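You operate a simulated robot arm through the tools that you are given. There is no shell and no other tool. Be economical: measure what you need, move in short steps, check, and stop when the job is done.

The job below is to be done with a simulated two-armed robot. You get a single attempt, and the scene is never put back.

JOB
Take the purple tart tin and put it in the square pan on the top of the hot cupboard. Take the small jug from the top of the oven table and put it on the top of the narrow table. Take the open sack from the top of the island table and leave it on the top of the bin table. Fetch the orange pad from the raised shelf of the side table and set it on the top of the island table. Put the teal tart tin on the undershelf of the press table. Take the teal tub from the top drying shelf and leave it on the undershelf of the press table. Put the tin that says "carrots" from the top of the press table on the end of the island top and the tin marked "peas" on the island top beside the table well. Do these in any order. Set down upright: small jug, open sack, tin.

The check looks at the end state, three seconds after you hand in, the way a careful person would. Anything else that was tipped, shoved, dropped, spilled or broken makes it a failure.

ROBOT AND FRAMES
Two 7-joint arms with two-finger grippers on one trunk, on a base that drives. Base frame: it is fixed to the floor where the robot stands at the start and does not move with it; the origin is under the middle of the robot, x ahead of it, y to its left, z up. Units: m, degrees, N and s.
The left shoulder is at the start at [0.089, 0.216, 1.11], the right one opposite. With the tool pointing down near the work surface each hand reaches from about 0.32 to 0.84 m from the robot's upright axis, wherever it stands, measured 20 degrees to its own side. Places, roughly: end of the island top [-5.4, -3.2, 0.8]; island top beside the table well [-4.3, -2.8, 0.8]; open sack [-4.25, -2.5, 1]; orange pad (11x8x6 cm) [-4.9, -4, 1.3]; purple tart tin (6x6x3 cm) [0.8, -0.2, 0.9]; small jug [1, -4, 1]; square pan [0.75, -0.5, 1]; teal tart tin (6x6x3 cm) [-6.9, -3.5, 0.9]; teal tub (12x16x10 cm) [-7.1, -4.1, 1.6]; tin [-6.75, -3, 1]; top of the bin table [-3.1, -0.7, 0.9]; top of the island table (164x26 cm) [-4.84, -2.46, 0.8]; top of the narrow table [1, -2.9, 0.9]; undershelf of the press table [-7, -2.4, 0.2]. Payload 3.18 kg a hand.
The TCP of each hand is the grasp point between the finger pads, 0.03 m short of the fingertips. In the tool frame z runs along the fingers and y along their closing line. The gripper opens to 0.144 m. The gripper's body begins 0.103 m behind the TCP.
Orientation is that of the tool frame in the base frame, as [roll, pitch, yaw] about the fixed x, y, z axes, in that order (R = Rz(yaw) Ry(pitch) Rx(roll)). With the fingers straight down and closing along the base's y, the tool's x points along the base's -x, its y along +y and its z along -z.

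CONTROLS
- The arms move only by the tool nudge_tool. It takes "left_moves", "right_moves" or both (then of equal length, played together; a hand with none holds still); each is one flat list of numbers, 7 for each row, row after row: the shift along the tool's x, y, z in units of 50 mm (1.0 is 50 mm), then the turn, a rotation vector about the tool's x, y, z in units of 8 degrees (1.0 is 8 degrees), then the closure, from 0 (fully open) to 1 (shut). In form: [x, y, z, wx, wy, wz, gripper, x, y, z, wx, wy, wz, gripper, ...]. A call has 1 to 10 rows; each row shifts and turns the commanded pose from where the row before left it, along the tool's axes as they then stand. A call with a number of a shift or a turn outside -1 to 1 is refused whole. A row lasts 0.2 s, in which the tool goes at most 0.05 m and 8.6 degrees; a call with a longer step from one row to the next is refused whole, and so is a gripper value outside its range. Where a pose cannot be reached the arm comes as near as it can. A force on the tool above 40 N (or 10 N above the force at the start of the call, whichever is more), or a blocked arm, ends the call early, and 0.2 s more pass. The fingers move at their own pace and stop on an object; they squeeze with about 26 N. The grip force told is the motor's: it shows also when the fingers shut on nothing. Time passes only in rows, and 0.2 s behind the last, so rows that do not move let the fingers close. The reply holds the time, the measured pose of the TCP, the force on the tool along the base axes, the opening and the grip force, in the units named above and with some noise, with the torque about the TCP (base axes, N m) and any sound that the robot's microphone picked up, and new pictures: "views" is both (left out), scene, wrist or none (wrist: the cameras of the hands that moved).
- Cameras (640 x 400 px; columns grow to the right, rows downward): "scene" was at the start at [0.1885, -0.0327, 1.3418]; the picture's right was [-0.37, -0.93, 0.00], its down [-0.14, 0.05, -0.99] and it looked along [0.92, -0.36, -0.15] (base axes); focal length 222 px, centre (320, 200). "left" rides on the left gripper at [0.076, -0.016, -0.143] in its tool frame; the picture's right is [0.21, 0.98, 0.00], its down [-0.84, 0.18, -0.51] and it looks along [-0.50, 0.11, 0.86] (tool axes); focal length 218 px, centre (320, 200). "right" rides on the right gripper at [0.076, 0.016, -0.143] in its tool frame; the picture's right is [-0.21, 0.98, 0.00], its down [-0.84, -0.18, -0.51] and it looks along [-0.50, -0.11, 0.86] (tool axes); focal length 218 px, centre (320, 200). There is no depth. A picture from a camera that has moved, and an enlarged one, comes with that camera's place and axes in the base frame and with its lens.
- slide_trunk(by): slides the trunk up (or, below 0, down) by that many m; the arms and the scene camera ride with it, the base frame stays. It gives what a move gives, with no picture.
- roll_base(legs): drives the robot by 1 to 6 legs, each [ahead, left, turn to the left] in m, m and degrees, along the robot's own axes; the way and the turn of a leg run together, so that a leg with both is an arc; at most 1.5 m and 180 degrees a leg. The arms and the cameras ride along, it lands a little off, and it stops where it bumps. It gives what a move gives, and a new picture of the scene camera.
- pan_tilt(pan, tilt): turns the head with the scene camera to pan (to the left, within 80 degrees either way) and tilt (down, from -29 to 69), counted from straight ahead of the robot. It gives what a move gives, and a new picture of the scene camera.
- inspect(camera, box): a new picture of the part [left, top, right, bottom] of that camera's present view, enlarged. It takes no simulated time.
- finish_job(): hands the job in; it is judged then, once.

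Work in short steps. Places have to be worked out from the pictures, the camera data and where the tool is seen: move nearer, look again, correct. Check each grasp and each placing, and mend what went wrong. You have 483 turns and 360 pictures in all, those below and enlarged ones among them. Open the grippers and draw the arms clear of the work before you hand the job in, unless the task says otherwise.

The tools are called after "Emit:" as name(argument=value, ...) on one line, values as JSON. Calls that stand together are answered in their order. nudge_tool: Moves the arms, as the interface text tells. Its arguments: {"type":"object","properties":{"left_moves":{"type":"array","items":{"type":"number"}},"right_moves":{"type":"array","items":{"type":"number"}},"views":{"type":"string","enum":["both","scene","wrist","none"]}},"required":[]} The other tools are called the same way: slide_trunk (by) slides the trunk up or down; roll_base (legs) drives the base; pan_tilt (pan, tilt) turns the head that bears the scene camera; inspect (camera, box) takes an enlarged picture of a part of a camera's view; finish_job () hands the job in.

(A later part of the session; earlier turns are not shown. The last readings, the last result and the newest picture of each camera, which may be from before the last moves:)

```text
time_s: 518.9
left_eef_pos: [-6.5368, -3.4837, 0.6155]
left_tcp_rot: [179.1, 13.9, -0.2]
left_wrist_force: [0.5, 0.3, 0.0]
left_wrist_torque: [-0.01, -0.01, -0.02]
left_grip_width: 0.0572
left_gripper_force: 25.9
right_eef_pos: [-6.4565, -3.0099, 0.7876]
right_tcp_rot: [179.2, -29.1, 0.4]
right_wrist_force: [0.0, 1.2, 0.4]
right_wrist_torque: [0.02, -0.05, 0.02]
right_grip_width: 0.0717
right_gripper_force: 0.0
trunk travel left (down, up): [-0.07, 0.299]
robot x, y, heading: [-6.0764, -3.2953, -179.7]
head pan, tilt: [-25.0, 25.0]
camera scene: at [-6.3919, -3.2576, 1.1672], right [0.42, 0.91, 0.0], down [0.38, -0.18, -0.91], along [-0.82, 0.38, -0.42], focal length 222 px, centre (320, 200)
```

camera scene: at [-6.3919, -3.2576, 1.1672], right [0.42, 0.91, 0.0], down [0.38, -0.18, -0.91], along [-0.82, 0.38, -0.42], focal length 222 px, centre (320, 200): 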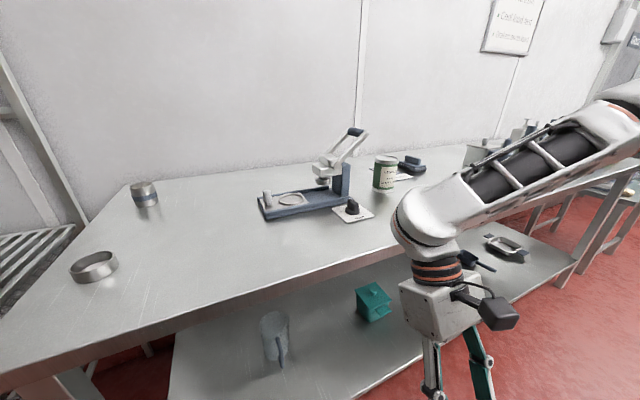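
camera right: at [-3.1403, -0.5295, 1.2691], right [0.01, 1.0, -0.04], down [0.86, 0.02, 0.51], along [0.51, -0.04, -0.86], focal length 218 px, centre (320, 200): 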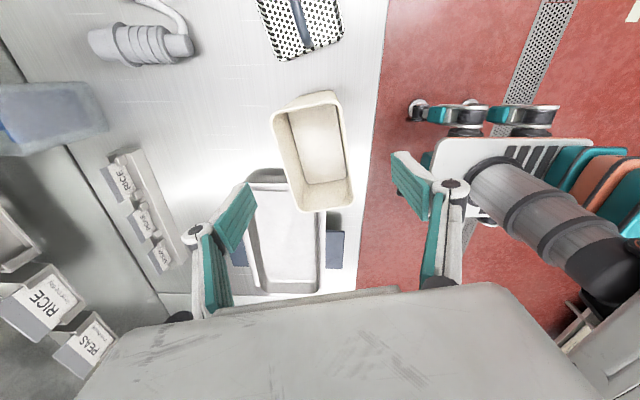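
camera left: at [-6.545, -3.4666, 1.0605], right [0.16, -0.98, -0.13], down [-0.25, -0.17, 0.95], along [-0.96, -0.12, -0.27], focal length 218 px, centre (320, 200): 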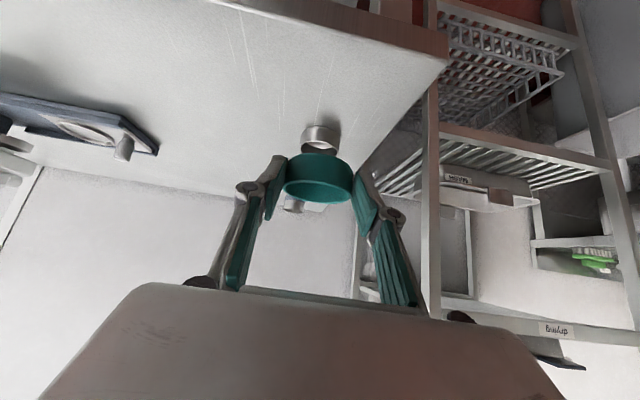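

Everything on the table is fine. I re-level the tin (pitch back to 44°), shift to y≈-3.37 and lower the left hand in front of the undershelf.

Emit:
nudge_tool(left_moves=[0, -0.5, 0, 0, -0.95, 0, 0.8, 0, -0.6, 0, 0, -0.95, 0, 0.8, 0, -0.6, 0, 0, -0.95, 0, 0.8, 0, -0.6, 0, 0, -0.95, 0, 0.8], views="none")

Emit:
nudge_tool(left_moves=[0.65, 0, 0.67, 0, 0, 0, 0.8, 0.65, 0, 0.67, 0, 0, 0, 0.8, 0.65, 0, 0.67, 0, 0, 0, 0.8, 0.65, 0, 0.67, 0, 0, 0, 0.8], views="wrist")

Emit:
pan_tilt(pan=15, tilt=45)

```text
time_s: 519.9
left_eef_pos: [-6.6001, -3.4282, 0.6326]
left_tcp_rot: [-173.6, 42.4, 21.0]
left_wrist_force: [-0.1, 0.1, 0.3]
left_wrist_torque: [-0.01, -0.02, -0.01]
left_grip_width: 0.057
left_gripper_force: 25.5
left hand out of reach, approached as far as the arm can: row 1
right_eef_pos: [-6.4572, -3.0116, 0.7881]
right_tcp_rot: [179.1, -29.1, 0.4]
right_wrist_force: [0.5, 0.3, 0.3]
right_wrist_torque: [-0.01, -0.02, 0.03]
right_grip_width: 0.072
right_gripper_force: 0.1
trunk travel left (down, up): [-0.07, 0.299]
robot x, y, heading: [-6.0795, -3.2949, -179.8]
head pan, tilt: [-25.0, 25.0]
stopped in row 4 (left hand): the arm was blocked; the commanded pose is now the measured one
```

```text
time_s: 521.1
left_eef_pos: [-6.6263, -3.3815, 0.4947]
left_tcp_rot: [-174.4, 42.2, 25.2]
left_wrist_force: [0.4, -0.8, 0.2]
left_wrist_torque: [0.03, -0.01, 0.0]
left_grip_width: 0.057
left_gripper_force: 26.3
left hand out of reach, approached as far as the arm can: row 2, 3, 4
right_eef_pos: [-6.4578, -3.0103, 0.789]
right_tcp_rot: [179.1, -29.1, 0.4]
right_wrist_force: [-0.7, 0.1, 0.5]
right_wrist_torque: [-0.01, -0.01, 0.03]
right_grip_width: 0.0721
right_gripper_force: 0.2
trunk travel left (down, up): [-0.07, 0.299]
robot x, y, heading: [-6.0811, -3.2968, -179.9]
head pan, tilt: [-25.0, 25.0]
stopped in row 4 (left hand): the arm was blocked; the commanded pose is now the measured one
camera left: at [-6.4889, -3.3137, 0.549], right [0.5, -0.84, -0.21], down [-0.17, -0.33, 0.93], along [-0.85, -0.43, -0.31], focal length 218 px, centre (320, 200)
```

left: 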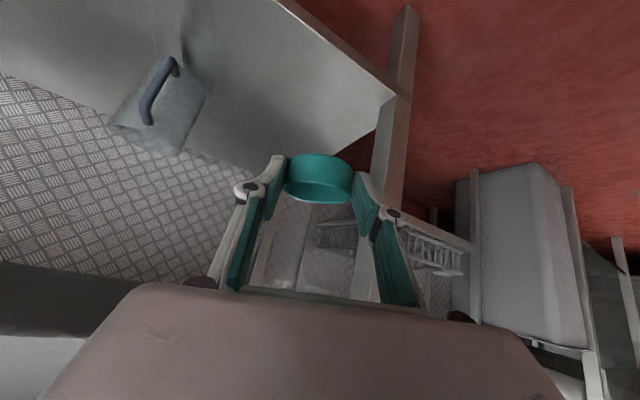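

```text
time_s: 522.2
left_eef_pos: [-6.6252, -3.3818, 0.4946]
left_tcp_rot: [-174.2, 42.2, 25.2]
left_wrist_force: [-0.6, -0.1, -0.5]
left_wrist_torque: [0.0, 0.01, -0.01]
left_grip_width: 0.057
left_gripper_force: 26.4
right_eef_pos: [-6.4566, -3.01, 0.7878]
right_tcp_rot: [179.1, -29.1, 0.4]
right_wrist_force: [0.1, -1.2, 0.0]
right_wrist_torque: [0.02, -0.01, 0.0]
right_grip_width: 0.0721
right_gripper_force: 0.0
trunk travel left (down, up): [-0.07, 0.299]
robot x, y, heading: [-6.0767, -3.299, -179.8]
head pan, tilt: [15.0, 45.0]
camera scene: at [-6.3868, -3.3174, 1.1367], right [-0.26, 0.97, 0.0], down [0.68, 0.18, -0.71], along [-0.68, -0.18, -0.71], focal length 222 px, centre (320, 200)
```

scene: 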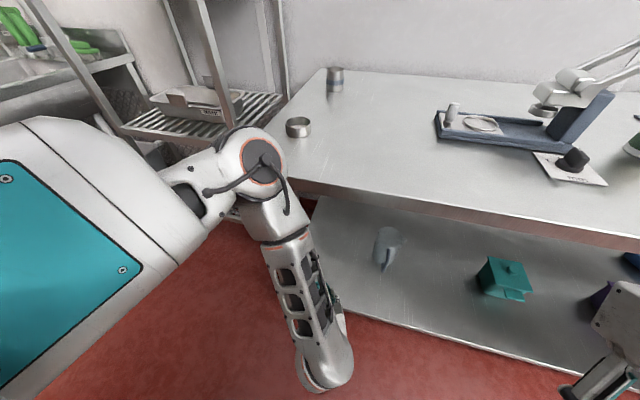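

The elbow is against the table's corner with the trunk this low. I back off 4 cm, raise the trunk 0.1 m (less lean, straighter arm) and try again.

Emit:
roll_base(legs=[[-0.04, 0, 0]])

Emit:
slide_trunk(by=0.1)

Emit:
pan_tilt(pan=20, tilt=45)

```text
time_s: 523.0
left_eef_pos: [-6.5869, -3.3802, 0.4947]
left_tcp_rot: [-174.2, 42.2, 25.4]
left_wrist_force: [-0.8, -0.2, -0.3]
left_wrist_torque: [0.04, 0.0, 0.01]
left_grip_width: 0.0573
left_gripper_force: 25.9
right_eef_pos: [-6.4178, -3.0101, 0.7891]
right_tcp_rot: [179.2, -29.0, 0.5]
right_wrist_force: [1.3, 0.1, -0.4]
right_wrist_torque: [-0.01, 0.04, 0.03]
right_grip_width: 0.0717
right_gripper_force: 0.1
trunk travel left (down, up): [-0.07, 0.299]
robot x, y, heading: [-6.0379, -3.2966, -179.7]
head pan, tilt: [15.0, 45.0]
camera scene: at [-6.3465, -3.3174, 1.1369], right [-0.26, 0.97, 0.0], down [0.68, 0.18, -0.71], along [-0.68, -0.18, -0.71], focal length 222 px, centre (320, 200)
```

scene: 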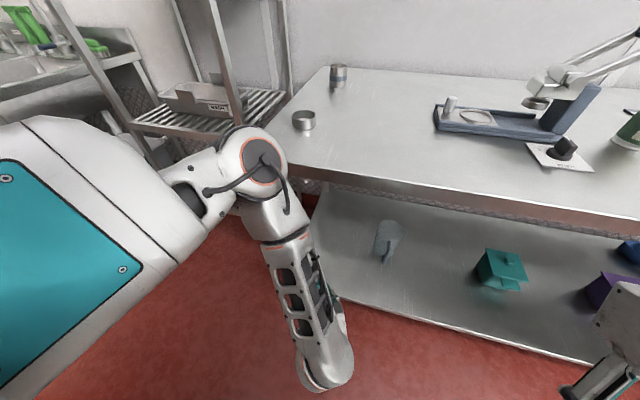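

```text
time_s: 524.4
left_eef_pos: [-6.5847, -3.3811, 0.5936]
left_tcp_rot: [-174.4, 42.0, 25.3]
left_wrist_force: [0.2, -0.2, -0.1]
left_wrist_torque: [0.0, -0.05, 0.0]
left_grip_width: 0.0572
left_gripper_force: 25.8
right_eef_pos: [-6.4176, -3.0099, 0.8874]
right_tcp_rot: [179.1, -29.2, 0.4]
right_wrist_force: [-0.9, 0.2, 0.4]
right_wrist_torque: [0.02, -0.06, 0.0]
right_grip_width: 0.0721
right_gripper_force: 0.0
trunk travel left (down, up): [-0.17, 0.199]
robot x, y, heading: [-6.0416, -3.2973, -180.0]
head pan, tilt: [15.0, 45.0]
```

```text
time_s: 525.0
left_eef_pos: [-6.5873, -3.3803, 0.5959]
left_tcp_rot: [-174.3, 42.2, 25.4]
left_wrist_force: [-0.1, 0.2, 0.3]
left_wrist_torque: [0.01, 0.03, -0.03]
left_grip_width: 0.0569
left_gripper_force: 26.2
right_eef_pos: [-6.4176, -3.011, 0.8882]
right_tcp_rot: [179.2, -29.1, 0.4]
right_wrist_force: [-0.5, -0.3, 0.2]
right_wrist_torque: [-0.01, 0.01, 0.0]
right_grip_width: 0.072
right_gripper_force: 0.1
trunk travel left (down, up): [-0.17, 0.199]
robot x, y, heading: [-6.0426, -3.297, -179.7]
head pan, tilt: [20.0, 45.0]
camera scene: at [-6.2371, -3.3238, 1.2598], right [-0.34, 0.94, 0.0], down [0.66, 0.24, -0.71], along [-0.66, -0.24, -0.71], focal length 222 px, centre (320, 200)
```

scene: 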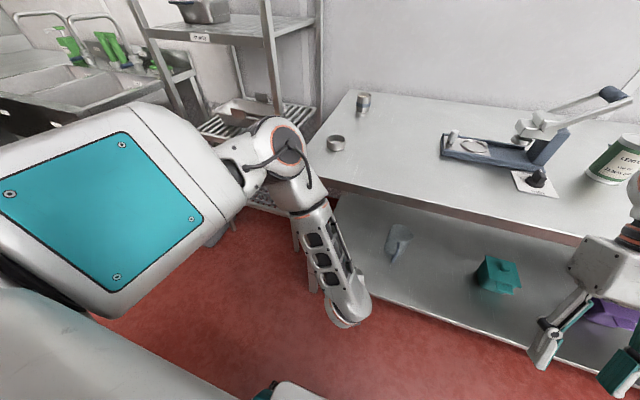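

Now freer. I correct the yaw and lower the left hand again.

Emit:
nudge_tool(left_moves=[0, 0, 0, 0.7, 0, 0.72, 0.8, 0, 0, 0, 0.7, 0, 0.72, 0.8, 0, 0, 0, 0.7, 0, 0.72, 0.8], views="none")

Emit:
nudge_tool(left_moves=[0.65, 0, 0.67, 0, 0, 0, 0.8, 0.65, 0, 0.67, 0, 0, 0, 0.8, 0.65, 0, 0.67, 0, 0, 0, 0.8, 0.65, 0, 0.67, 0, 0, 0, 0.8], views="both")

```text
time_s: 525.8
left_eef_pos: [-6.6175, -3.3065, 0.6466]
left_tcp_rot: [-174.8, 43.1, 1.6]
left_wrist_force: [-0.3, 0.7, -0.9]
left_wrist_torque: [0.0, 0.0, 0.0]
left_grip_width: 0.0569
left_gripper_force: 26.2
left hand out of reach, approached as far as the arm can: row 1, 2, 3
right_eef_pos: [-6.4173, -3.0102, 0.887]
right_tcp_rot: [179.1, -29.2, 0.5]
right_wrist_force: [-0.1, -0.5, 0.1]
right_wrist_torque: [0.0, 0.02, -0.03]
right_grip_width: 0.0721
right_gripper_force: 0.1
trunk travel left (down, up): [-0.17, 0.199]
robot x, y, heading: [-6.0376, -3.2998, -179.6]
head pan, tilt: [20.0, 45.0]
```

```text
time_s: 526.8
left_eef_pos: [-6.664, -3.2338, 0.4983]
left_tcp_rot: [-173.9, 43.5, 2.3]
left_wrist_force: [0.1, -0.7, 0.2]
left_wrist_torque: [0.01, 0.01, -0.03]
left_grip_width: 0.0568
left_gripper_force: 26.0
left hand out of reach, approached as far as the arm can: row 1, 2, 3, 4
right_eef_pos: [-6.4179, -3.0099, 0.8881]
right_tcp_rot: [179.1, -29.0, 0.4]
right_wrist_force: [-0.3, 0.0, 0.5]
right_wrist_torque: [0.0, -0.04, 0.04]
right_grip_width: 0.0721
right_gripper_force: 0.1
trunk travel left (down, up): [-0.17, 0.199]
robot x, y, heading: [-6.0382, -3.2962, -179.7]
head pan, tilt: [20.0, 45.0]
camera scene: at [-6.2378, -3.324, 1.2596], right [-0.34, 0.94, 0.0], down [0.66, 0.24, -0.71], along [-0.66, -0.24, -0.71], focal length 222 px, centre (320, 200)
camera left: at [-6.5104, -3.2255, 0.5498], right [0.12, -0.97, -0.22], down [-0.27, -0.24, 0.93], along [-0.96, -0.05, -0.29], focal length 218 px, centre (320, 200)
```

scene: 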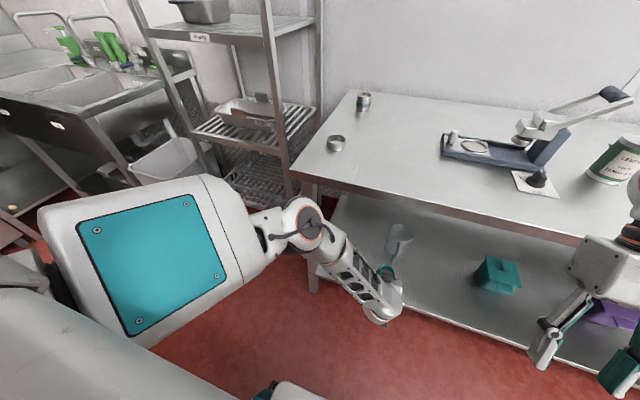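
left: 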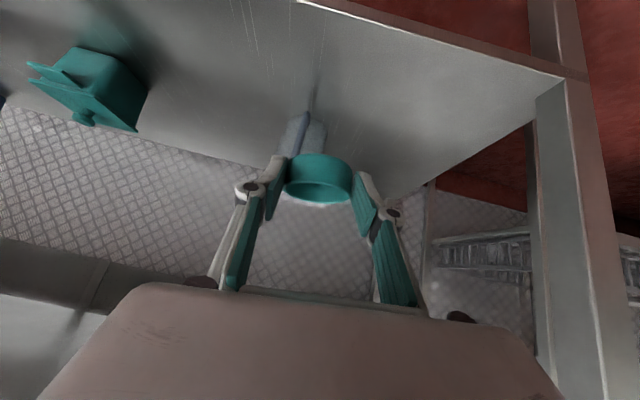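

The hand has drifted across my centre line, which limits the arm. I strafe right 0.28 m so the target lies well to my left, then move the hand out to the left.

Emit:
roll_base(legs=[[0, -0.28, 0]])

Emit:
nudge_tool(left_moves=[0.3, 0.9, -0.3, 0, 0, 0, 0.8, 0.3, 0.9, -0.3, 0, 0, 0, 0.8, 0, 0.95, 0, 0, 0, 0, 0.8, 0, 0.95, 0, 0, 0, 0, 0.8, 0, 0.95, 0, 0, 0, 0, 0.8, 0, 0.95, 0, 0, 0, 0, 0.8, 0, 0.95, 0, 0, 0, 0, 0.8], views="both")

```text
time_s: 529.9
left_eef_pos: [-6.6625, -2.9556, 0.4966]
left_tcp_rot: [-174.2, 43.3, 2.0]
left_wrist_force: [0.5, 1.2, -0.2]
left_wrist_torque: [-0.01, -0.03, -0.02]
left_grip_width: 0.0567
left_gripper_force: 26.3
right_eef_pos: [-6.4188, -2.7316, 0.8863]
right_tcp_rot: [179.2, -29.1, 0.5]
right_wrist_force: [-0.6, 0.1, -0.2]
right_wrist_torque: [0.0, 0.01, -0.01]
right_grip_width: 0.0719
right_gripper_force: 0.0
trunk travel left (down, up): [-0.17, 0.199]
robot x, y, heading: [-6.0368, -3.0144, -179.8]
head pan, tilt: [20.0, 45.0]
camera scene: at [-6.2381, -3.0443, 1.2598], right [-0.35, 0.94, 0.0], down [0.66, 0.24, -0.71], along [-0.66, -0.24, -0.71], focal length 222 px, centre (320, 200)
```

scene: 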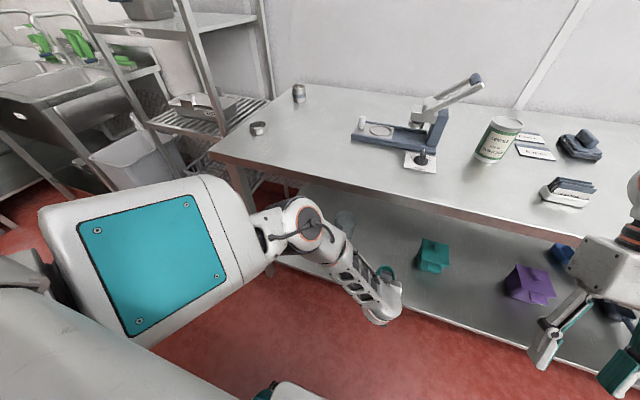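

```text
time_s: 531.5
left_eef_pos: [-6.742, -3.0668, 0.517]
left_tcp_rot: [-175.0, 42.4, 1.9]
left_wrist_force: [-0.5, -0.4, -0.3]
left_wrist_torque: [0.02, -0.06, 0.02]
left_grip_width: 0.0567
left_gripper_force: 26.0
left hand out of reach, approached as far as the arm can: row 1, 2, 3, 4, 5, 6, 7
right_eef_pos: [-6.4176, -2.7314, 0.8893]
right_tcp_rot: [179.2, -29.1, 0.6]
right_wrist_force: [0.4, 0.9, 0.1]
right_wrist_torque: [-0.04, 0.0, 0.04]
right_grip_width: 0.0718
right_gripper_force: 0.1
trunk travel left (down, up): [-0.17, 0.199]
robot x, y, heading: [-6.0394, -3.0183, -179.9]
head pan, tilt: [20.0, 45.0]
camera scene: at [-6.238, -3.0445, 1.2598], right [-0.35, 0.94, 0.0], down [0.66, 0.24, -0.71], along [-0.66, -0.24, -0.71], focal length 222 px, centre (320, 200)
camera left: at [-6.5897, -3.0565, 0.5712], right [0.13, -0.97, -0.2], down [-0.28, -0.23, 0.93], along [-0.95, -0.06, -0.31], focal length 218 px, centre (320, 200)
```

scene: 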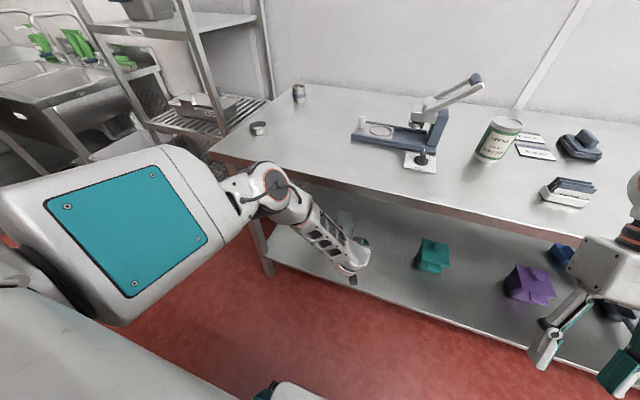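
left: 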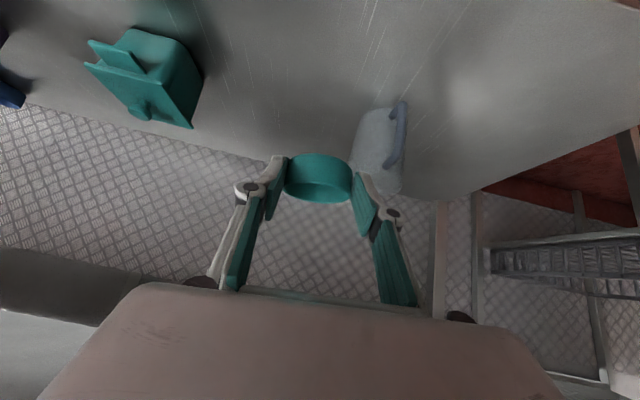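

The aisle is too narrow here. Further north (y>-2.3) there's no island behind me, so I can stand farther back. I draw the hand out and strafe north about 1.05 m.

Emit:
nudge_tool(left_moves=[0.68, 0, -0.66, 0, 0, 0, 0.8, 0.68, 0, -0.66, 0, 0, 0, 0.8, 0.68, 0, -0.66, 0, 0, 0, 0.8, 0.68, 0, -0.66, 0, 0, 0, 0.8], views="none")

Emit:
roll_base(legs=[[0, -1.08, 0], [-0.2, 0, 0]])

Emit:
pan_tilt(pan=5, tilt=40)

```text
time_s: 532.5
left_eef_pos: [-6.6295, -2.9833, 0.5611]
left_tcp_rot: [-175.2, 42.5, 2.0]
left_wrist_force: [-0.2, -0.6, 0.0]
left_wrist_torque: [-0.02, -0.02, -0.01]
left_grip_width: 0.0565
left_gripper_force: 25.7
left hand out of reach, approached as far as the arm can: row 1, 2, 3, 4
right_eef_pos: [-6.4177, -2.7312, 0.8891]
right_tcp_rot: [179.3, -29.1, 0.5]
right_wrist_force: [-0.6, 0.4, -0.7]
right_wrist_torque: [-0.01, 0.01, 0.02]
right_grip_width: 0.0718
right_gripper_force: 0.0
trunk travel left (down, up): [-0.17, 0.199]
robot x, y, heading: [-6.0389, -3.0151, -179.8]
head pan, tilt: [20.0, 45.0]
```

```text
time_s: 543.4
left_eef_pos: [-6.43, -1.9093, 0.5609]
left_tcp_rot: [-175.2, 42.4, 1.6]
left_wrist_force: [-0.1, 0.0, -1.2]
left_wrist_torque: [-0.03, 0.02, 0.01]
left_grip_width: 0.0565
left_gripper_force: 25.6
right_eef_pos: [-6.215, -1.6582, 0.8883]
right_tcp_rot: [179.3, -29.1, 0.0]
right_wrist_force: [0.0, 0.8, 0.7]
right_wrist_torque: [0.0, 0.0, 0.02]
right_grip_width: 0.0715
right_gripper_force: 0.0
trunk travel left (down, up): [-0.17, 0.199]
robot x, y, heading: [-5.8384, -1.9463, 180.2]
head pan, tilt: [20.0, 45.0]
camera scene: at [-6.0368, -1.9718, 1.2599], right [-0.34, 0.94, 0.0], down [0.66, 0.24, -0.71], along [-0.67, -0.24, -0.71], focal length 222 px, centre (320, 200)
```

scene: 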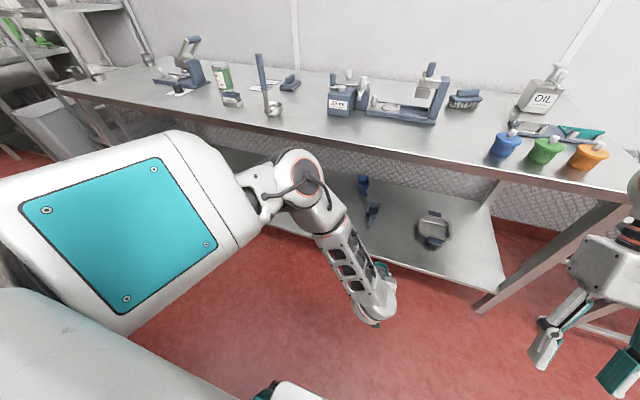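

```text
time_s: 544.2
left_eef_pos: [-6.429, -1.9086, 0.5597]
left_tcp_rot: [-175.2, 42.5, 1.7]
left_wrist_force: [-0.5, -0.2, -0.7]
left_wrist_torque: [-0.03, 0.01, 0.01]
left_grip_width: 0.0562
left_gripper_force: 25.9
right_eef_pos: [-6.2155, -1.6574, 0.8886]
right_tcp_rot: [179.2, -29.1, 0.1]
right_wrist_force: [-0.4, 1.0, 0.2]
right_wrist_torque: [-0.01, -0.05, 0.0]
right_grip_width: 0.0722
right_gripper_force: 0.0
trunk travel left (down, up): [-0.17, 0.199]
robot x, y, heading: [-5.8393, -1.943, 180.0]
head pan, tilt: [5.0, 40.0]
camera scene: at [-6.0457, -1.9515, 1.267], right [-0.09, 1.0, 0.0], down [0.64, 0.06, -0.77], along [-0.76, -0.07, -0.64], focal length 222 px, centre (320, 200)
```

scene: 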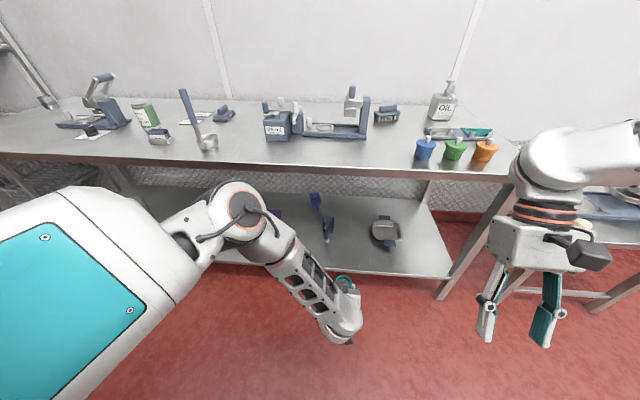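

Plenty of room here. I raise the left hand to undo the folded posture, moving it out to the left.

Emit:
nudge_tool(left_moves=[-0.6, 0.3, -0.62, 0, 0, 0, 0.8, -0.6, 0.3, -0.62, 0, 0, 0, 0.8, -0.6, 0.3, -0.62, 0, 0, 0, 0.8, -0.6, 0.3, -0.62, 0, 0, 0, 0.8, -0.6, 0.3, -0.62, 0, 0, 0, 0.8, -0.6, 0.3, -0.62, 0, 0, 0, 0.8, -0.6, 0.3, -0.62, 0, 0, 0, 0.8, -0.6, 0.3, -0.62, 0, 0, 0, 0.8, -0.6, 0.3, -0.62, 0, 0, 0, 0.8], views="scene")

```text
time_s: 546.2
left_eef_pos: [-6.4415, -2.0677, 0.9407]
left_tcp_rot: [-175.1, 42.4, 1.5]
left_wrist_force: [0.1, -0.2, 0.5]
left_wrist_torque: [0.0, 0.02, -0.03]
left_grip_width: 0.0564
left_gripper_force: 26.0
right_eef_pos: [-6.2161, -1.6576, 0.8878]
right_tcp_rot: [179.1, -28.9, 0.1]
right_wrist_force: [0.5, 0.0, -0.2]
right_wrist_torque: [0.04, -0.02, -0.02]
right_grip_width: 0.0717
right_gripper_force: 0.1
trunk travel left (down, up): [-0.17, 0.199]
robot x, y, heading: [-5.8383, -1.9412, 179.9]
head pan, tilt: [5.0, 40.0]
camera scene: at [-6.0448, -1.9519, 1.2673], right [-0.08, 1.0, 0.0], down [0.64, 0.05, -0.77], along [-0.76, -0.06, -0.64], focal length 222 px, centre (320, 200)
```

scene: 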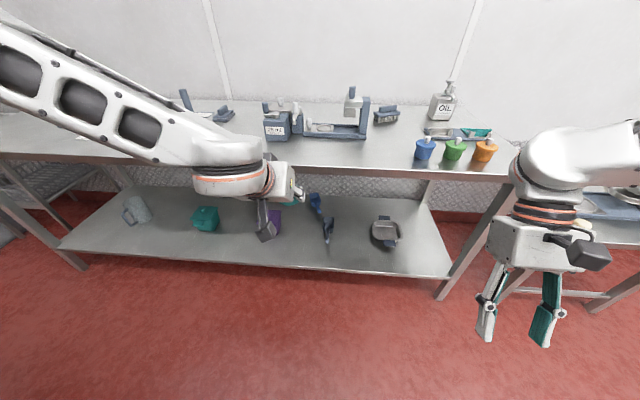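

Good posture again. I back off 0.12 m, move the hand out to y≈-2.2, and lower the trunk.

Emit:
roll_base(legs=[[-0.13, 0, 0]])

Emit:
nudge_tool(left_moves=[0, 0.9, 0, 0, 0, 0, 0.8, 0, 0.9, 0, 0, 0, 0, 0.8, 0, 0.8, 0, 0, 0, 0, 0.8], views="none")

Emit:
slide_trunk(by=-0.16)

Emit:
nudge_tool(left_moves=[0, 0, 0, 0, 0, 0, 0.8], views="scene")

```text
time_s: 547.5
left_eef_pos: [-6.3115, -2.069, 0.9398]
left_tcp_rot: [-175.1, 42.3, 1.8]
left_wrist_force: [-0.2, 0.2, 0.5]
left_wrist_torque: [0.0, -0.04, 0.03]
left_grip_width: 0.0563
left_gripper_force: 25.7
right_eef_pos: [-6.0849, -1.6591, 0.8883]
right_tcp_rot: [179.2, -29.1, 0.3]
right_wrist_force: [1.0, 0.3, 0.4]
right_wrist_torque: [0.03, 0.03, 0.01]
right_grip_width: 0.0718
right_gripper_force: 0.1
trunk travel left (down, up): [-0.17, 0.199]
robot x, y, heading: [-5.7087, -1.9461, 180.0]
head pan, tilt: [5.0, 40.0]
camera scene: at [-5.9149, -1.9519, 1.2671], right [-0.09, 1.0, 0.0], down [0.64, 0.06, -0.77], along [-0.76, -0.07, -0.64], focal length 222 px, centre (320, 200)
```

scene: 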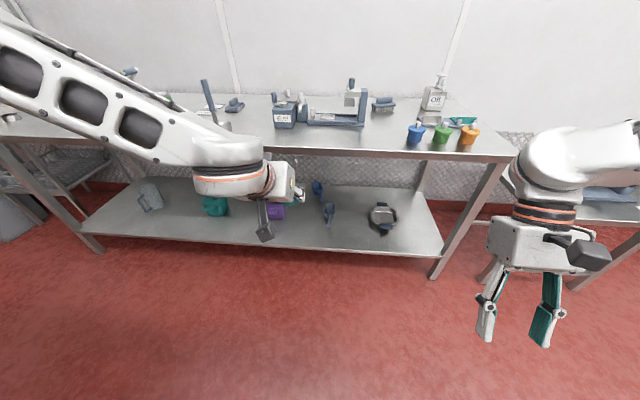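

```text
time_s: 548.2
left_eef_pos: [-6.316, -2.2018, 0.9337]
left_tcp_rot: [-175.2, 42.4, 1.8]
left_wrist_force: [0.5, 0.0, -0.9]
left_wrist_torque: [0.01, -0.01, -0.03]
left_grip_width: 0.0565
left_gripper_force: 25.7
right_eef_pos: [-6.0871, -1.6598, 0.8886]
right_tcp_rot: [179.4, -29.2, 0.1]
right_wrist_force: [0.0, 0.5, 1.3]
right_wrist_torque: [0.0, 0.0, -0.01]
right_grip_width: 0.0722
right_gripper_force: 0.0
trunk travel left (down, up): [-0.17, 0.199]
robot x, y, heading: [-5.7097, -1.9448, 180.0]
head pan, tilt: [5.0, 40.0]
```

```text
time_s: 550.1
left_eef_pos: [-6.3021, -2.1979, 0.665]
left_tcp_rot: [-175.7, 28.1, 1.4]
left_wrist_force: [0.5, -0.7, 0.0]
left_wrist_torque: [-0.01, -0.02, 0.03]
left_grip_width: 0.0565
left_gripper_force: 26.3
right_eef_pos: [-6.0856, -1.6598, 0.7286]
right_tcp_rot: [179.1, -28.8, 0.2]
right_wrist_force: [-0.2, -1.1, 0.0]
right_wrist_torque: [-0.01, 0.02, -0.01]
right_grip_width: 0.0721
right_gripper_force: 0.0
trunk travel left (down, up): [-0.01, 0.359]
robot x, y, heading: [-5.7081, -1.9483, 180.0]
head pan, tilt: [5.0, 40.0]
```

```text
time_s: 550.5
left_eef_pos: [-6.3027, -2.1975, 0.6638]
left_tcp_rot: [-175.7, 28.0, 1.3]
left_wrist_force: [0.1, 0.7, 0.3]
left_wrist_torque: [0.0, 0.0, 0.0]
left_grip_width: 0.0563
left_gripper_force: 26.1
right_eef_pos: [-6.087, -1.6591, 0.7271]
right_tcp_rot: [179.2, -29.2, 0.3]
right_wrist_force: [0.5, -0.3, -0.7]
right_wrist_torque: [0.03, -0.01, -0.01]
right_grip_width: 0.0721
right_gripper_force: 0.1
trunk travel left (down, up): [-0.01, 0.359]
robot x, y, heading: [-5.7095, -1.9453, 179.8]
head pan, tilt: [5.0, 40.0]
camera scene: at [-6.076, -1.9518, 1.0655], right [-0.09, 1.0, 0.0], down [0.64, 0.06, -0.77], along [-0.76, -0.07, -0.64], focal length 222 px, centre (320, 200)
```

scene: 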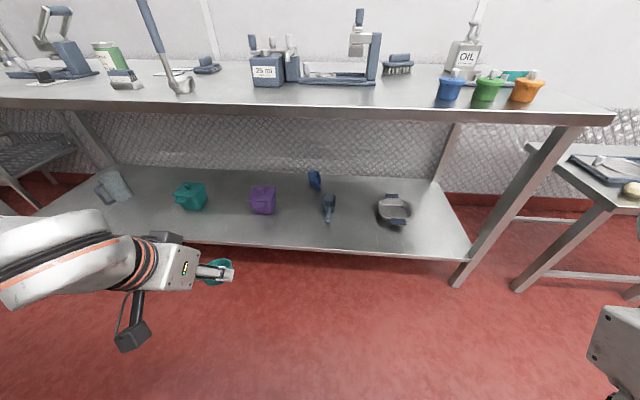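

Clear view of the undershelf; its front strip (x≈-6.72…-6.93) is free. I restore the pitch/roll and lower the hand.

Emit:
nudge_tool(left_moves=[0, 0, 0, -0.33, -0.9, 0, 0.8, 0, 0, 0, -0.33, -0.9, 0, 0.8, 0.67, 0, 0.69, 0, 0, 0, 0.8, 0.67, 0, 0.69, 0, 0, 0, 0.8, 0.67, 0, 0.69, 0, 0, 0, 0.8, 0.67, 0, 0.69, 0, 0, 0, 0.8, 0.67, 0, 0.69, 0, 0, 0, 0.8], views="both")

```text
time_s: 552.1
left_eef_pos: [-6.3817, -2.1508, 0.5581]
left_tcp_rot: [-179.0, 35.5, 1.6]
left_wrist_force: [-0.3, -1.1, -1.1]
left_wrist_torque: [-0.01, -0.01, 0.01]
left_grip_width: 0.0564
left_gripper_force: 26.5
left hand out of reach, approached as far as the arm can: row 1, 2, 3, 4, 5, 6, 7
right_eef_pos: [-6.086, -1.6574, 0.7284]
right_tcp_rot: [179.2, -29.1, 0.2]
right_wrist_force: [-0.4, 1.4, 1.0]
right_wrist_torque: [0.02, 0.01, 0.0]
right_grip_width: 0.0719
right_gripper_force: 0.2
trunk travel left (down, up): [-0.01, 0.359]
robot x, y, heading: [-5.7078, -1.944, 179.8]
head pan, tilt: [5.0, 40.0]
camera scene: at [-6.0762, -1.9518, 1.0653], right [-0.09, 1.0, 0.0], down [0.64, 0.06, -0.77], along [-0.76, -0.07, -0.64], focal length 222 px, centre (320, 200)
camera left: at [-6.2382, -2.1329, 0.6294], right [0.19, -0.97, -0.14], down [-0.39, -0.2, 0.9], along [-0.9, -0.12, -0.41], focal length 218 px, centre (320, 200)
```

scene: 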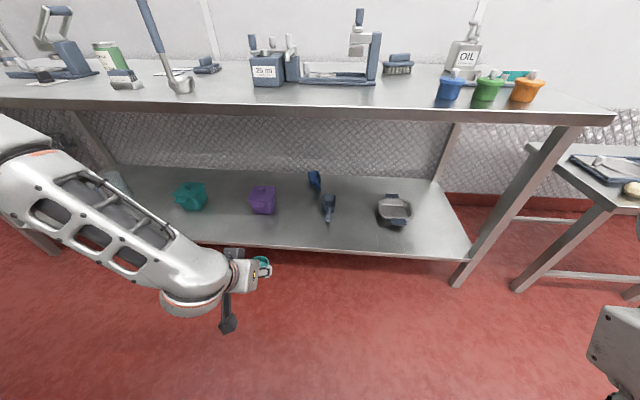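
left: 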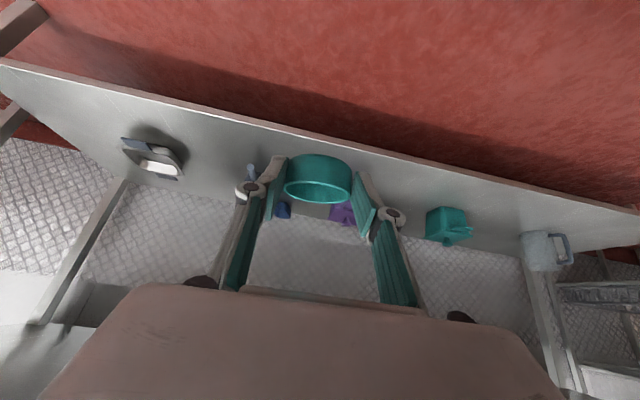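

Reaching forward should free the arm; I extend the hand forward.

Emit:
nudge_tool(left_moves=[-0.75, 0, 0.6, 0, 0, 0, 0.8, -0.75, 0, 0.6, 0, 0, 0, 0.8, -0.75, 0, 0.6, 0, 0, 0, 0.8, -0.75, 0, 0.6, 0, 0, 0, 0.8], views="scene")

```text
time_s: 553.1
left_eef_pos: [-6.5747, -2.1528, 0.5512]
left_tcp_rot: [-178.2, 37.1, 1.7]
left_wrist_force: [0.0, -0.3, -0.8]
left_wrist_torque: [0.04, -0.06, 0.0]
left_grip_width: 0.0565
left_gripper_force: 25.9
right_eef_pos: [-6.0874, -1.6592, 0.7275]
right_tcp_rot: [179.3, -29.1, 0.2]
right_wrist_force: [-0.3, 0.2, -1.2]
right_wrist_torque: [0.01, 0.0, 0.01]
right_grip_width: 0.072
right_gripper_force: 0.1
trunk travel left (down, up): [-0.01, 0.359]
robot x, y, heading: [-5.7107, -1.9463, 180.4]
head pan, tilt: [5.0, 40.0]
camera scene: at [-6.0764, -1.9518, 1.0652], right [-0.09, 1.0, 0.0], down [0.64, 0.06, -0.77], along [-0.76, -0.07, -0.64], focal length 222 px, centre (320, 200)
```

scene: 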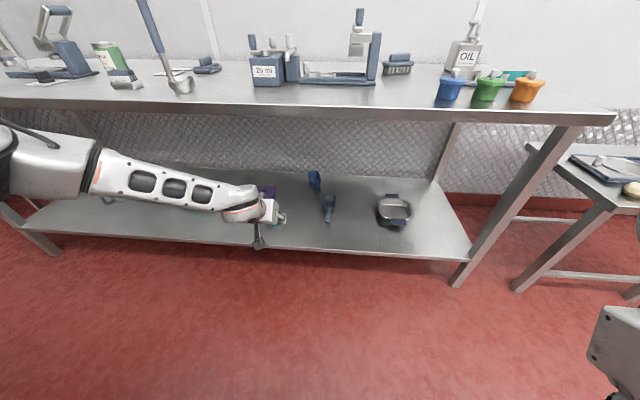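

It works when extended. Now lower.

Emit:
nudge_tool(left_moves=[0.5, 0, 0.78, 0, 0, 0, 0.8, 0.5, 0, 0.78, 0, 0, 0, 0.8, 0.5, 0, 0.78, 0, 0, 0, 0.8, 0.5, 0, 0.78, 0, 0, 0, 0.8], views="both")

```text
time_s: 554.1
left_eef_pos: [-6.5894, -2.1484, 0.3667]
left_tcp_rot: [-178.3, 37.1, 1.7]
left_wrist_force: [0.3, 0.1, -0.3]
left_wrist_torque: [0.04, -0.06, 0.02]
left_grip_width: 0.0564
left_gripper_force: 26.0
right_eef_pos: [-6.0864, -1.6591, 0.7279]
right_tcp_rot: [179.2, -29.2, 0.2]
right_wrist_force: [-0.4, 0.2, 0.0]
right_wrist_torque: [-0.03, -0.04, 0.01]
right_grip_width: 0.0718
right_gripper_force: 0.1
trunk travel left (down, up): [-0.01, 0.359]
robot x, y, heading: [-5.7075, -1.9464, 180.0]
head pan, tilt: [5.0, 40.0]
camera scene: at [-6.0768, -1.9518, 1.065], right [-0.09, 1.0, 0.0], down [0.64, 0.06, -0.77], along [-0.76, -0.07, -0.64], focal length 222 px, centre (320, 200)
camera left: at [-6.443, -2.1316, 0.4347], right [0.18, -0.97, -0.15], down [-0.36, -0.21, 0.91], along [-0.91, -0.11, -0.39], focal length 218 px, centre (320, 200)
```

scene: 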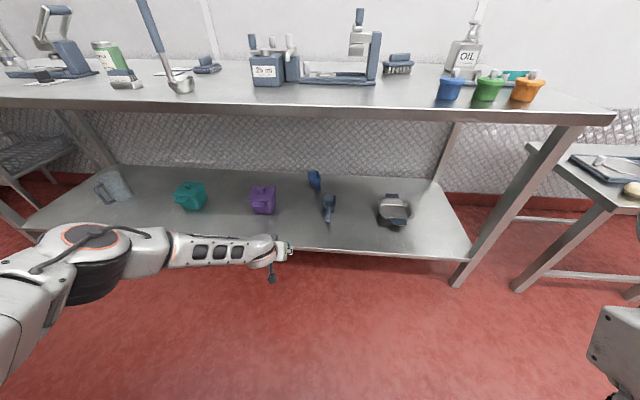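
left: 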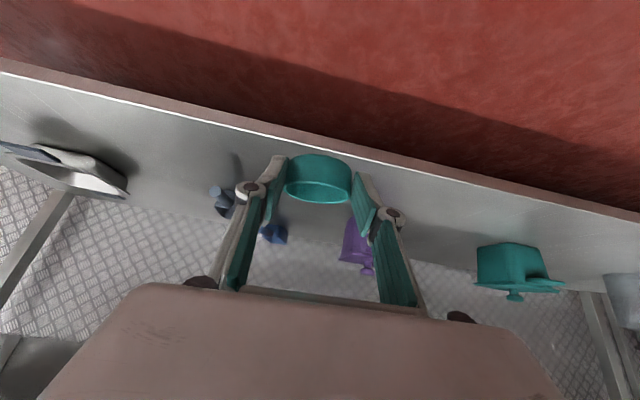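

The hand is low and level. I move forward over the shelf.

Emit:
nudge_tool(left_moves=[-0.75, 0, 0.58, 0, 0, 0, 0.8, -0.75, 0, 0.58, 0, 0, 0, 0.8, -0.75, 0, 0.58, 0, 0, 0, 0.8, -0.75, 0, 0.58, 0, 0, 0, 0.8, 0.4, 0, 0.6, 0, 0, 0, 0.8], views="both")

```text
time_s: 555.3
left_eef_pos: [-6.6685, -2.1524, 0.3713]
left_tcp_rot: [-178.2, 37.2, 1.7]
left_wrist_force: [0.1, -0.4, -0.8]
left_wrist_torque: [-0.01, -0.01, -0.01]
left_grip_width: 0.0562
left_gripper_force: 25.1
left hand out of reach, approached as far as the arm can: row 2, 3, 4, 5
right_eef_pos: [-6.0866, -1.6579, 0.729]
right_tcp_rot: [179.1, -29.1, 0.2]
right_wrist_force: [0.1, -0.5, -0.5]
right_wrist_torque: [0.04, 0.03, -0.02]
right_grip_width: 0.072
right_gripper_force: 0.0
trunk travel left (down, up): [-0.01, 0.359]
robot x, y, heading: [-5.7092, -1.9474, 180.0]
head pan, tilt: [5.0, 40.0]
camera scene: at [-6.0758, -1.9517, 1.0655], right [-0.09, 1.0, 0.0], down [0.64, 0.06, -0.77], along [-0.76, -0.07, -0.64], focal length 222 px, centre (320, 200)
camera left: at [-6.5214, -2.1346, 0.4399], right [0.18, -0.97, -0.15], down [-0.36, -0.21, 0.91], along [-0.91, -0.11, -0.39], focal length 218 px, centre (320, 200)
```

scene: 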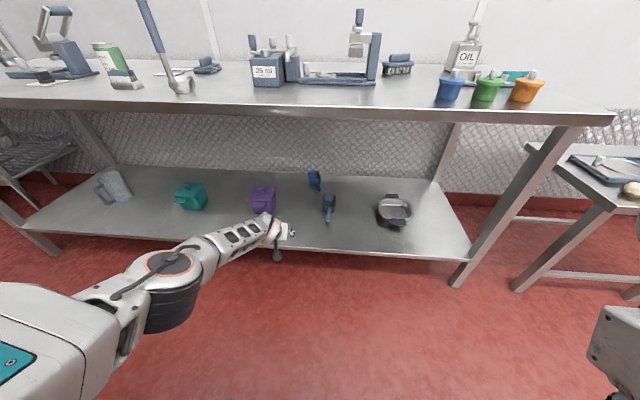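
left: 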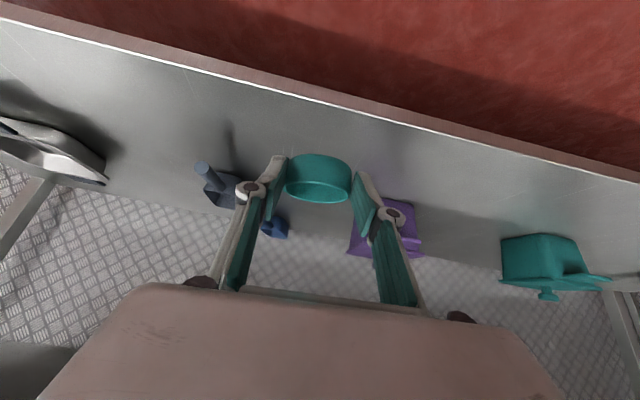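

Arm is fully stretched; I drive the base 0.13 m ahead to bring the tin over the shelf.

Emit:
roll_base(legs=[[0.13, 0, 0]])

Emit:
nudge_tool(left_moves=[0.45, 0, 0.6, 0, 0, 0, 0.8, 0.3, 0, 0.4, 0, 0, 0, 0.8, 0.3, 0, 0.4, 0, 0, 0, 0.8], views="both")

```text
time_s: 556.6
left_eef_pos: [-6.7984, -2.152, 0.3723]
left_tcp_rot: [-178.2, 37.1, 1.6]
left_wrist_force: [0.4, 0.1, -1.3]
left_wrist_torque: [0.03, -0.02, 0.02]
left_grip_width: 0.0563
left_gripper_force: 25.8
right_eef_pos: [-6.2168, -1.6587, 0.7286]
right_tcp_rot: [179.2, -29.1, 0.2]
right_wrist_force: [1.3, 0.2, 0.1]
right_wrist_torque: [-0.02, -0.05, -0.01]
right_grip_width: 0.0718
right_gripper_force: 0.1
trunk travel left (down, up): [-0.01, 0.359]
robot x, y, heading: [-5.8376, -1.9442, 180.1]
head pan, tilt: [5.0, 40.0]
camera scene: at [-6.2067, -1.9516, 1.0652], right [-0.09, 1.0, 0.0], down [0.64, 0.06, -0.77], along [-0.76, -0.07, -0.64], focal length 222 px, centre (320, 200)
```

scene: 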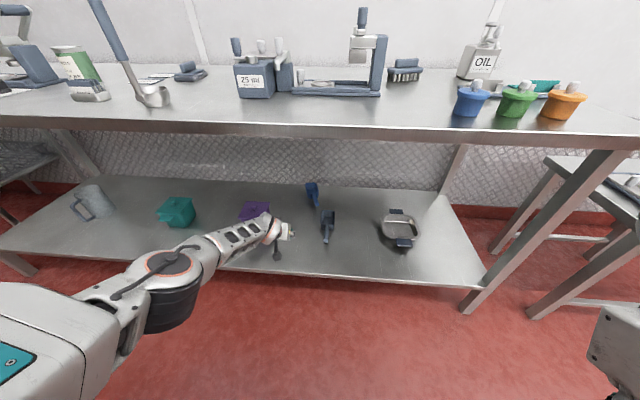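

```text
time_s: 557.4
left_eef_pos: [-6.7588, -2.1612, 0.3081]
left_tcp_rot: [-178.2, 37.1, 1.7]
left_wrist_force: [0.3, -0.1, 0.7]
left_wrist_torque: [0.01, -0.02, 0.02]
left_grip_width: 0.0561
left_gripper_force: 26.4
left hand out of reach, approached as far as the arm can: row 1, 2, 3
right_eef_pos: [-6.2162, -1.6585, 0.7285]
right_tcp_rot: [179.2, -29.1, 0.2]
right_wrist_force: [0.1, -1.0, 0.1]
right_wrist_torque: [0.03, 0.01, -0.01]
right_grip_width: 0.0721
right_gripper_force: 0.1
trunk travel left (down, up): [-0.01, 0.359]
robot x, y, heading: [-5.832, -1.9475, 179.8]
head pan, tilt: [5.0, 40.0]
camera scene: at [-6.2065, -1.952, 1.0653], right [-0.09, 1.0, 0.0], down [0.64, 0.06, -0.77], along [-0.76, -0.07, -0.64], focal length 222 px, centre (320, 200)
camera left: at [-6.6125, -2.1443, 0.3771], right [0.18, -0.97, -0.15], down [-0.36, -0.21, 0.91], along [-0.91, -0.11, -0.39], focal length 218 px, centre (320, 200)
```

scene: 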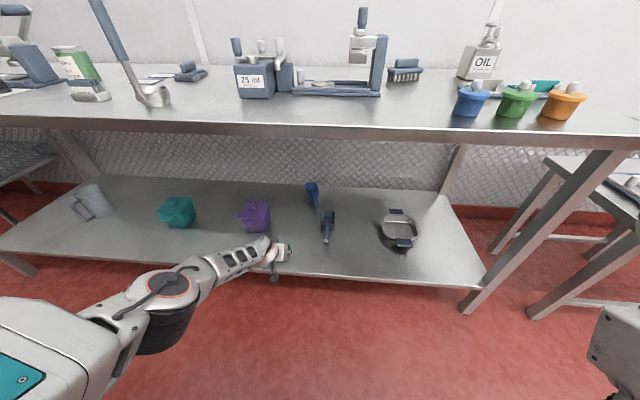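
left: 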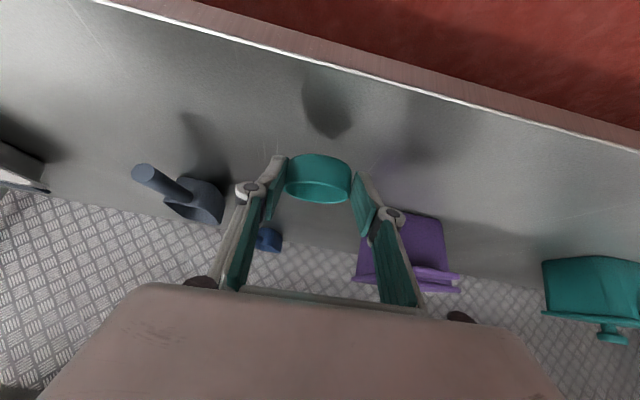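

Lowering pulls the hand back; I drive 0.07 m more and continue lowering.

Emit:
roll_base(legs=[[0.08, 0, 0]])

Emit:
nudge_tool(left_moves=[0.3, 0, 0.4, 0, 0, 0, 0.8, 0.3, 0, 0.4, 0, 0, 0, 0.8, 0.2, 0, 0.3, 0, 0, 0, 0.8], views="wrist")

```text
time_s: 558.4
left_eef_pos: [-6.8385, -2.1615, 0.3089]
left_tcp_rot: [-178.2, 37.1, 1.7]
left_wrist_force: [-1.0, 0.0, -1.3]
left_wrist_torque: [-0.03, 0.02, -0.01]
left_grip_width: 0.0563
left_gripper_force: 26.0
right_eef_pos: [-6.296, -1.6589, 0.7272]
right_tcp_rot: [179.2, -29.1, 0.2]
right_wrist_force: [-0.1, 0.0, 0.2]
right_wrist_torque: [0.0, -0.02, -0.01]
right_grip_width: 0.0723
right_gripper_force: 0.0
trunk travel left (down, up): [-0.01, 0.359]
robot x, y, heading: [-5.9186, -1.9436, 179.7]
head pan, tilt: [5.0, 40.0]
camera scene: at [-6.2859, -1.9516, 1.0651], right [-0.09, 1.0, 0.0], down [0.64, 0.06, -0.77], along [-0.76, -0.07, -0.64], focal length 222 px, centre (320, 200)
```

scene: 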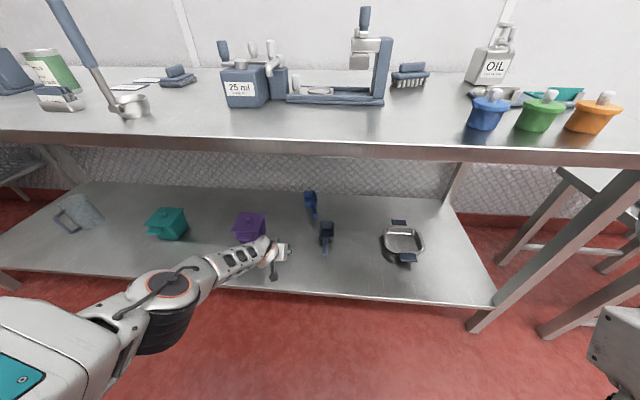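

```text
time_s: 559.2
left_eef_pos: [-6.8258, -2.1617, 0.2936]
left_tcp_rot: [-178.2, 37.3, 1.7]
left_wrist_force: [0.0, 0.2, 0.0]
left_wrist_torque: [0.0, 0.0, 0.0]
left_grip_width: 0.0563
left_gripper_force: 26.1
left hand out of reach, approached as far as the arm can: row 1, 2, 3
right_eef_pos: [-6.2958, -1.6583, 0.7288]
right_tcp_rot: [179.1, -29.0, 0.2]
right_wrist_force: [0.3, 0.1, -0.2]
right_wrist_torque: [0.03, -0.01, -0.02]
right_grip_width: 0.0719
right_gripper_force: 0.0
trunk travel left (down, up): [-0.01, 0.359]
robot x, y, heading: [-5.919, -1.9451, 179.9]
head pan, tilt: [5.0, 40.0]
camera left: at [-6.679, -2.1442, 0.3607], right [0.18, -0.97, -0.15], down [-0.36, -0.21, 0.91], along [-0.92, -0.11, -0.39], focal length 218 px, centre (320, 200)
```

left: 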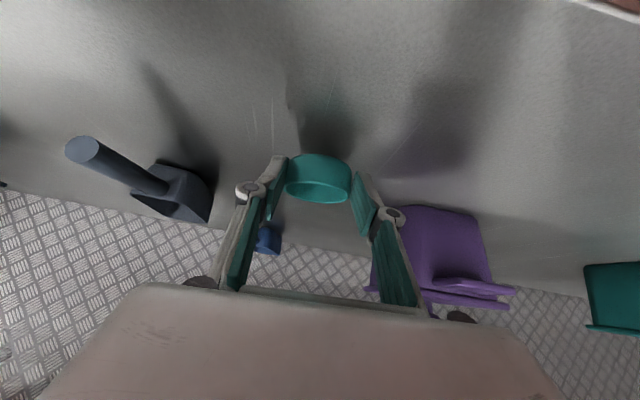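

At the stretch limit; I bring the hand back-and-down 5 cm, then drive ahead the same amount.

Emit:
nudge_tool(left_moves=[0.8, 0, 0.1, 0, 0, 0, 0.8, 0.8, 0, 0.1, 0, 0, 0, 0.8], views="none")

Emit:
roll_base(legs=[[0.06, 0, 0]])

Emit:
inspect(camera="left", box=[0, 0, 640, 400])

```text
time_s: 559.8
left_eef_pos: [-6.7976, -2.1592, 0.2707]
left_tcp_rot: [-178.8, 39.1, 1.0]
left_wrist_force: [9.5, 0.2, 36.3]
left_wrist_torque: [-0.53, -0.06, 0.25]
left_grip_width: 0.0564
left_gripper_force: 25.6
right_eef_pos: [-6.2933, -1.658, 0.7302]
right_tcp_rot: [179.2, -28.8, 0.2]
right_wrist_force: [-0.4, 0.3, -0.3]
right_wrist_torque: [0.0, 0.0, 0.02]
right_grip_width: 0.072
right_gripper_force: 0.2
trunk travel left (down, up): [-0.01, 0.359]
robot x, y, heading: [-5.9214, -1.946, 179.9]
head pan, tilt: [5.0, 40.0]
stopped in row 2 (left hand): the force on the tool passed its limit at 51 N (the readings are from after the stop); the commanded pose is now the measured one
```

```text
time_s: 560.6
left_eef_pos: [-6.8099, -2.1608, 0.2703]
left_tcp_rot: [-178.9, 39.3, 0.8]
left_wrist_force: [7.9, 0.6, 27.6]
left_wrist_torque: [-0.45, -0.07, 0.13]
left_grip_width: 0.0561
left_gripper_force: 26.6
right_eef_pos: [-6.303, -1.6572, 0.7277]
right_tcp_rot: [179.1, -29.2, 0.2]
right_wrist_force: [-0.6, -0.4, 0.2]
right_wrist_torque: [0.01, -0.02, 0.0]
right_grip_width: 0.0718
right_gripper_force: 0.2
trunk travel left (down, up): [-0.01, 0.359]
robot x, y, heading: [-5.9244, -1.9447, 180.0]
head pan, tilt: [5.0, 40.0]
stopped in leg 1: the force on the tool passed its limit at 63 N (the readings are from after the stop); the commanded pose is now the measured one
camera scene: at [-6.2934, -1.951, 1.0658], right [-0.09, 1.0, 0.0], down [0.64, 0.05, -0.77], along [-0.76, -0.07, -0.64], focal length 222 px, centre (320, 200)
```

scene: 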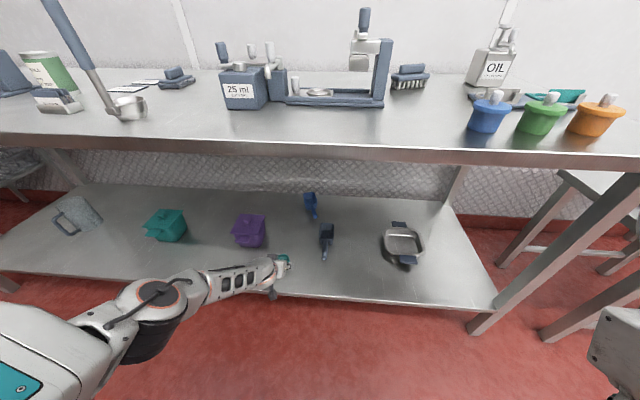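

```text
1.00 times, centred on (320, 200) of left (not enlarged: the box is as wide or as high as the picture)
camera zoom: at [-6.6618, -2.1446, 0.3329], right [0.16, -0.98, -0.15], down [-0.33, -0.19, 0.92], along [-0.93, -0.1, -0.35], focal length 218 px, centre (320, 200)
```

zoom: 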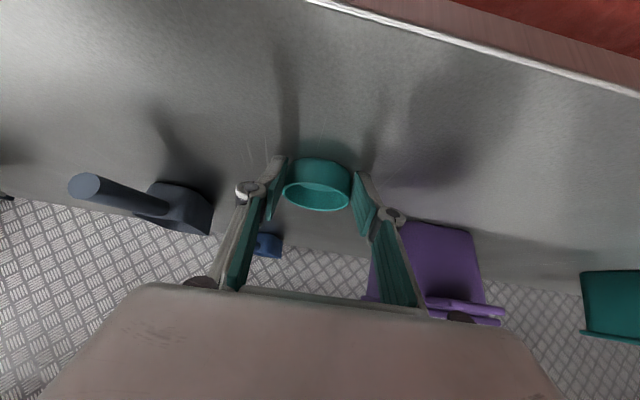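

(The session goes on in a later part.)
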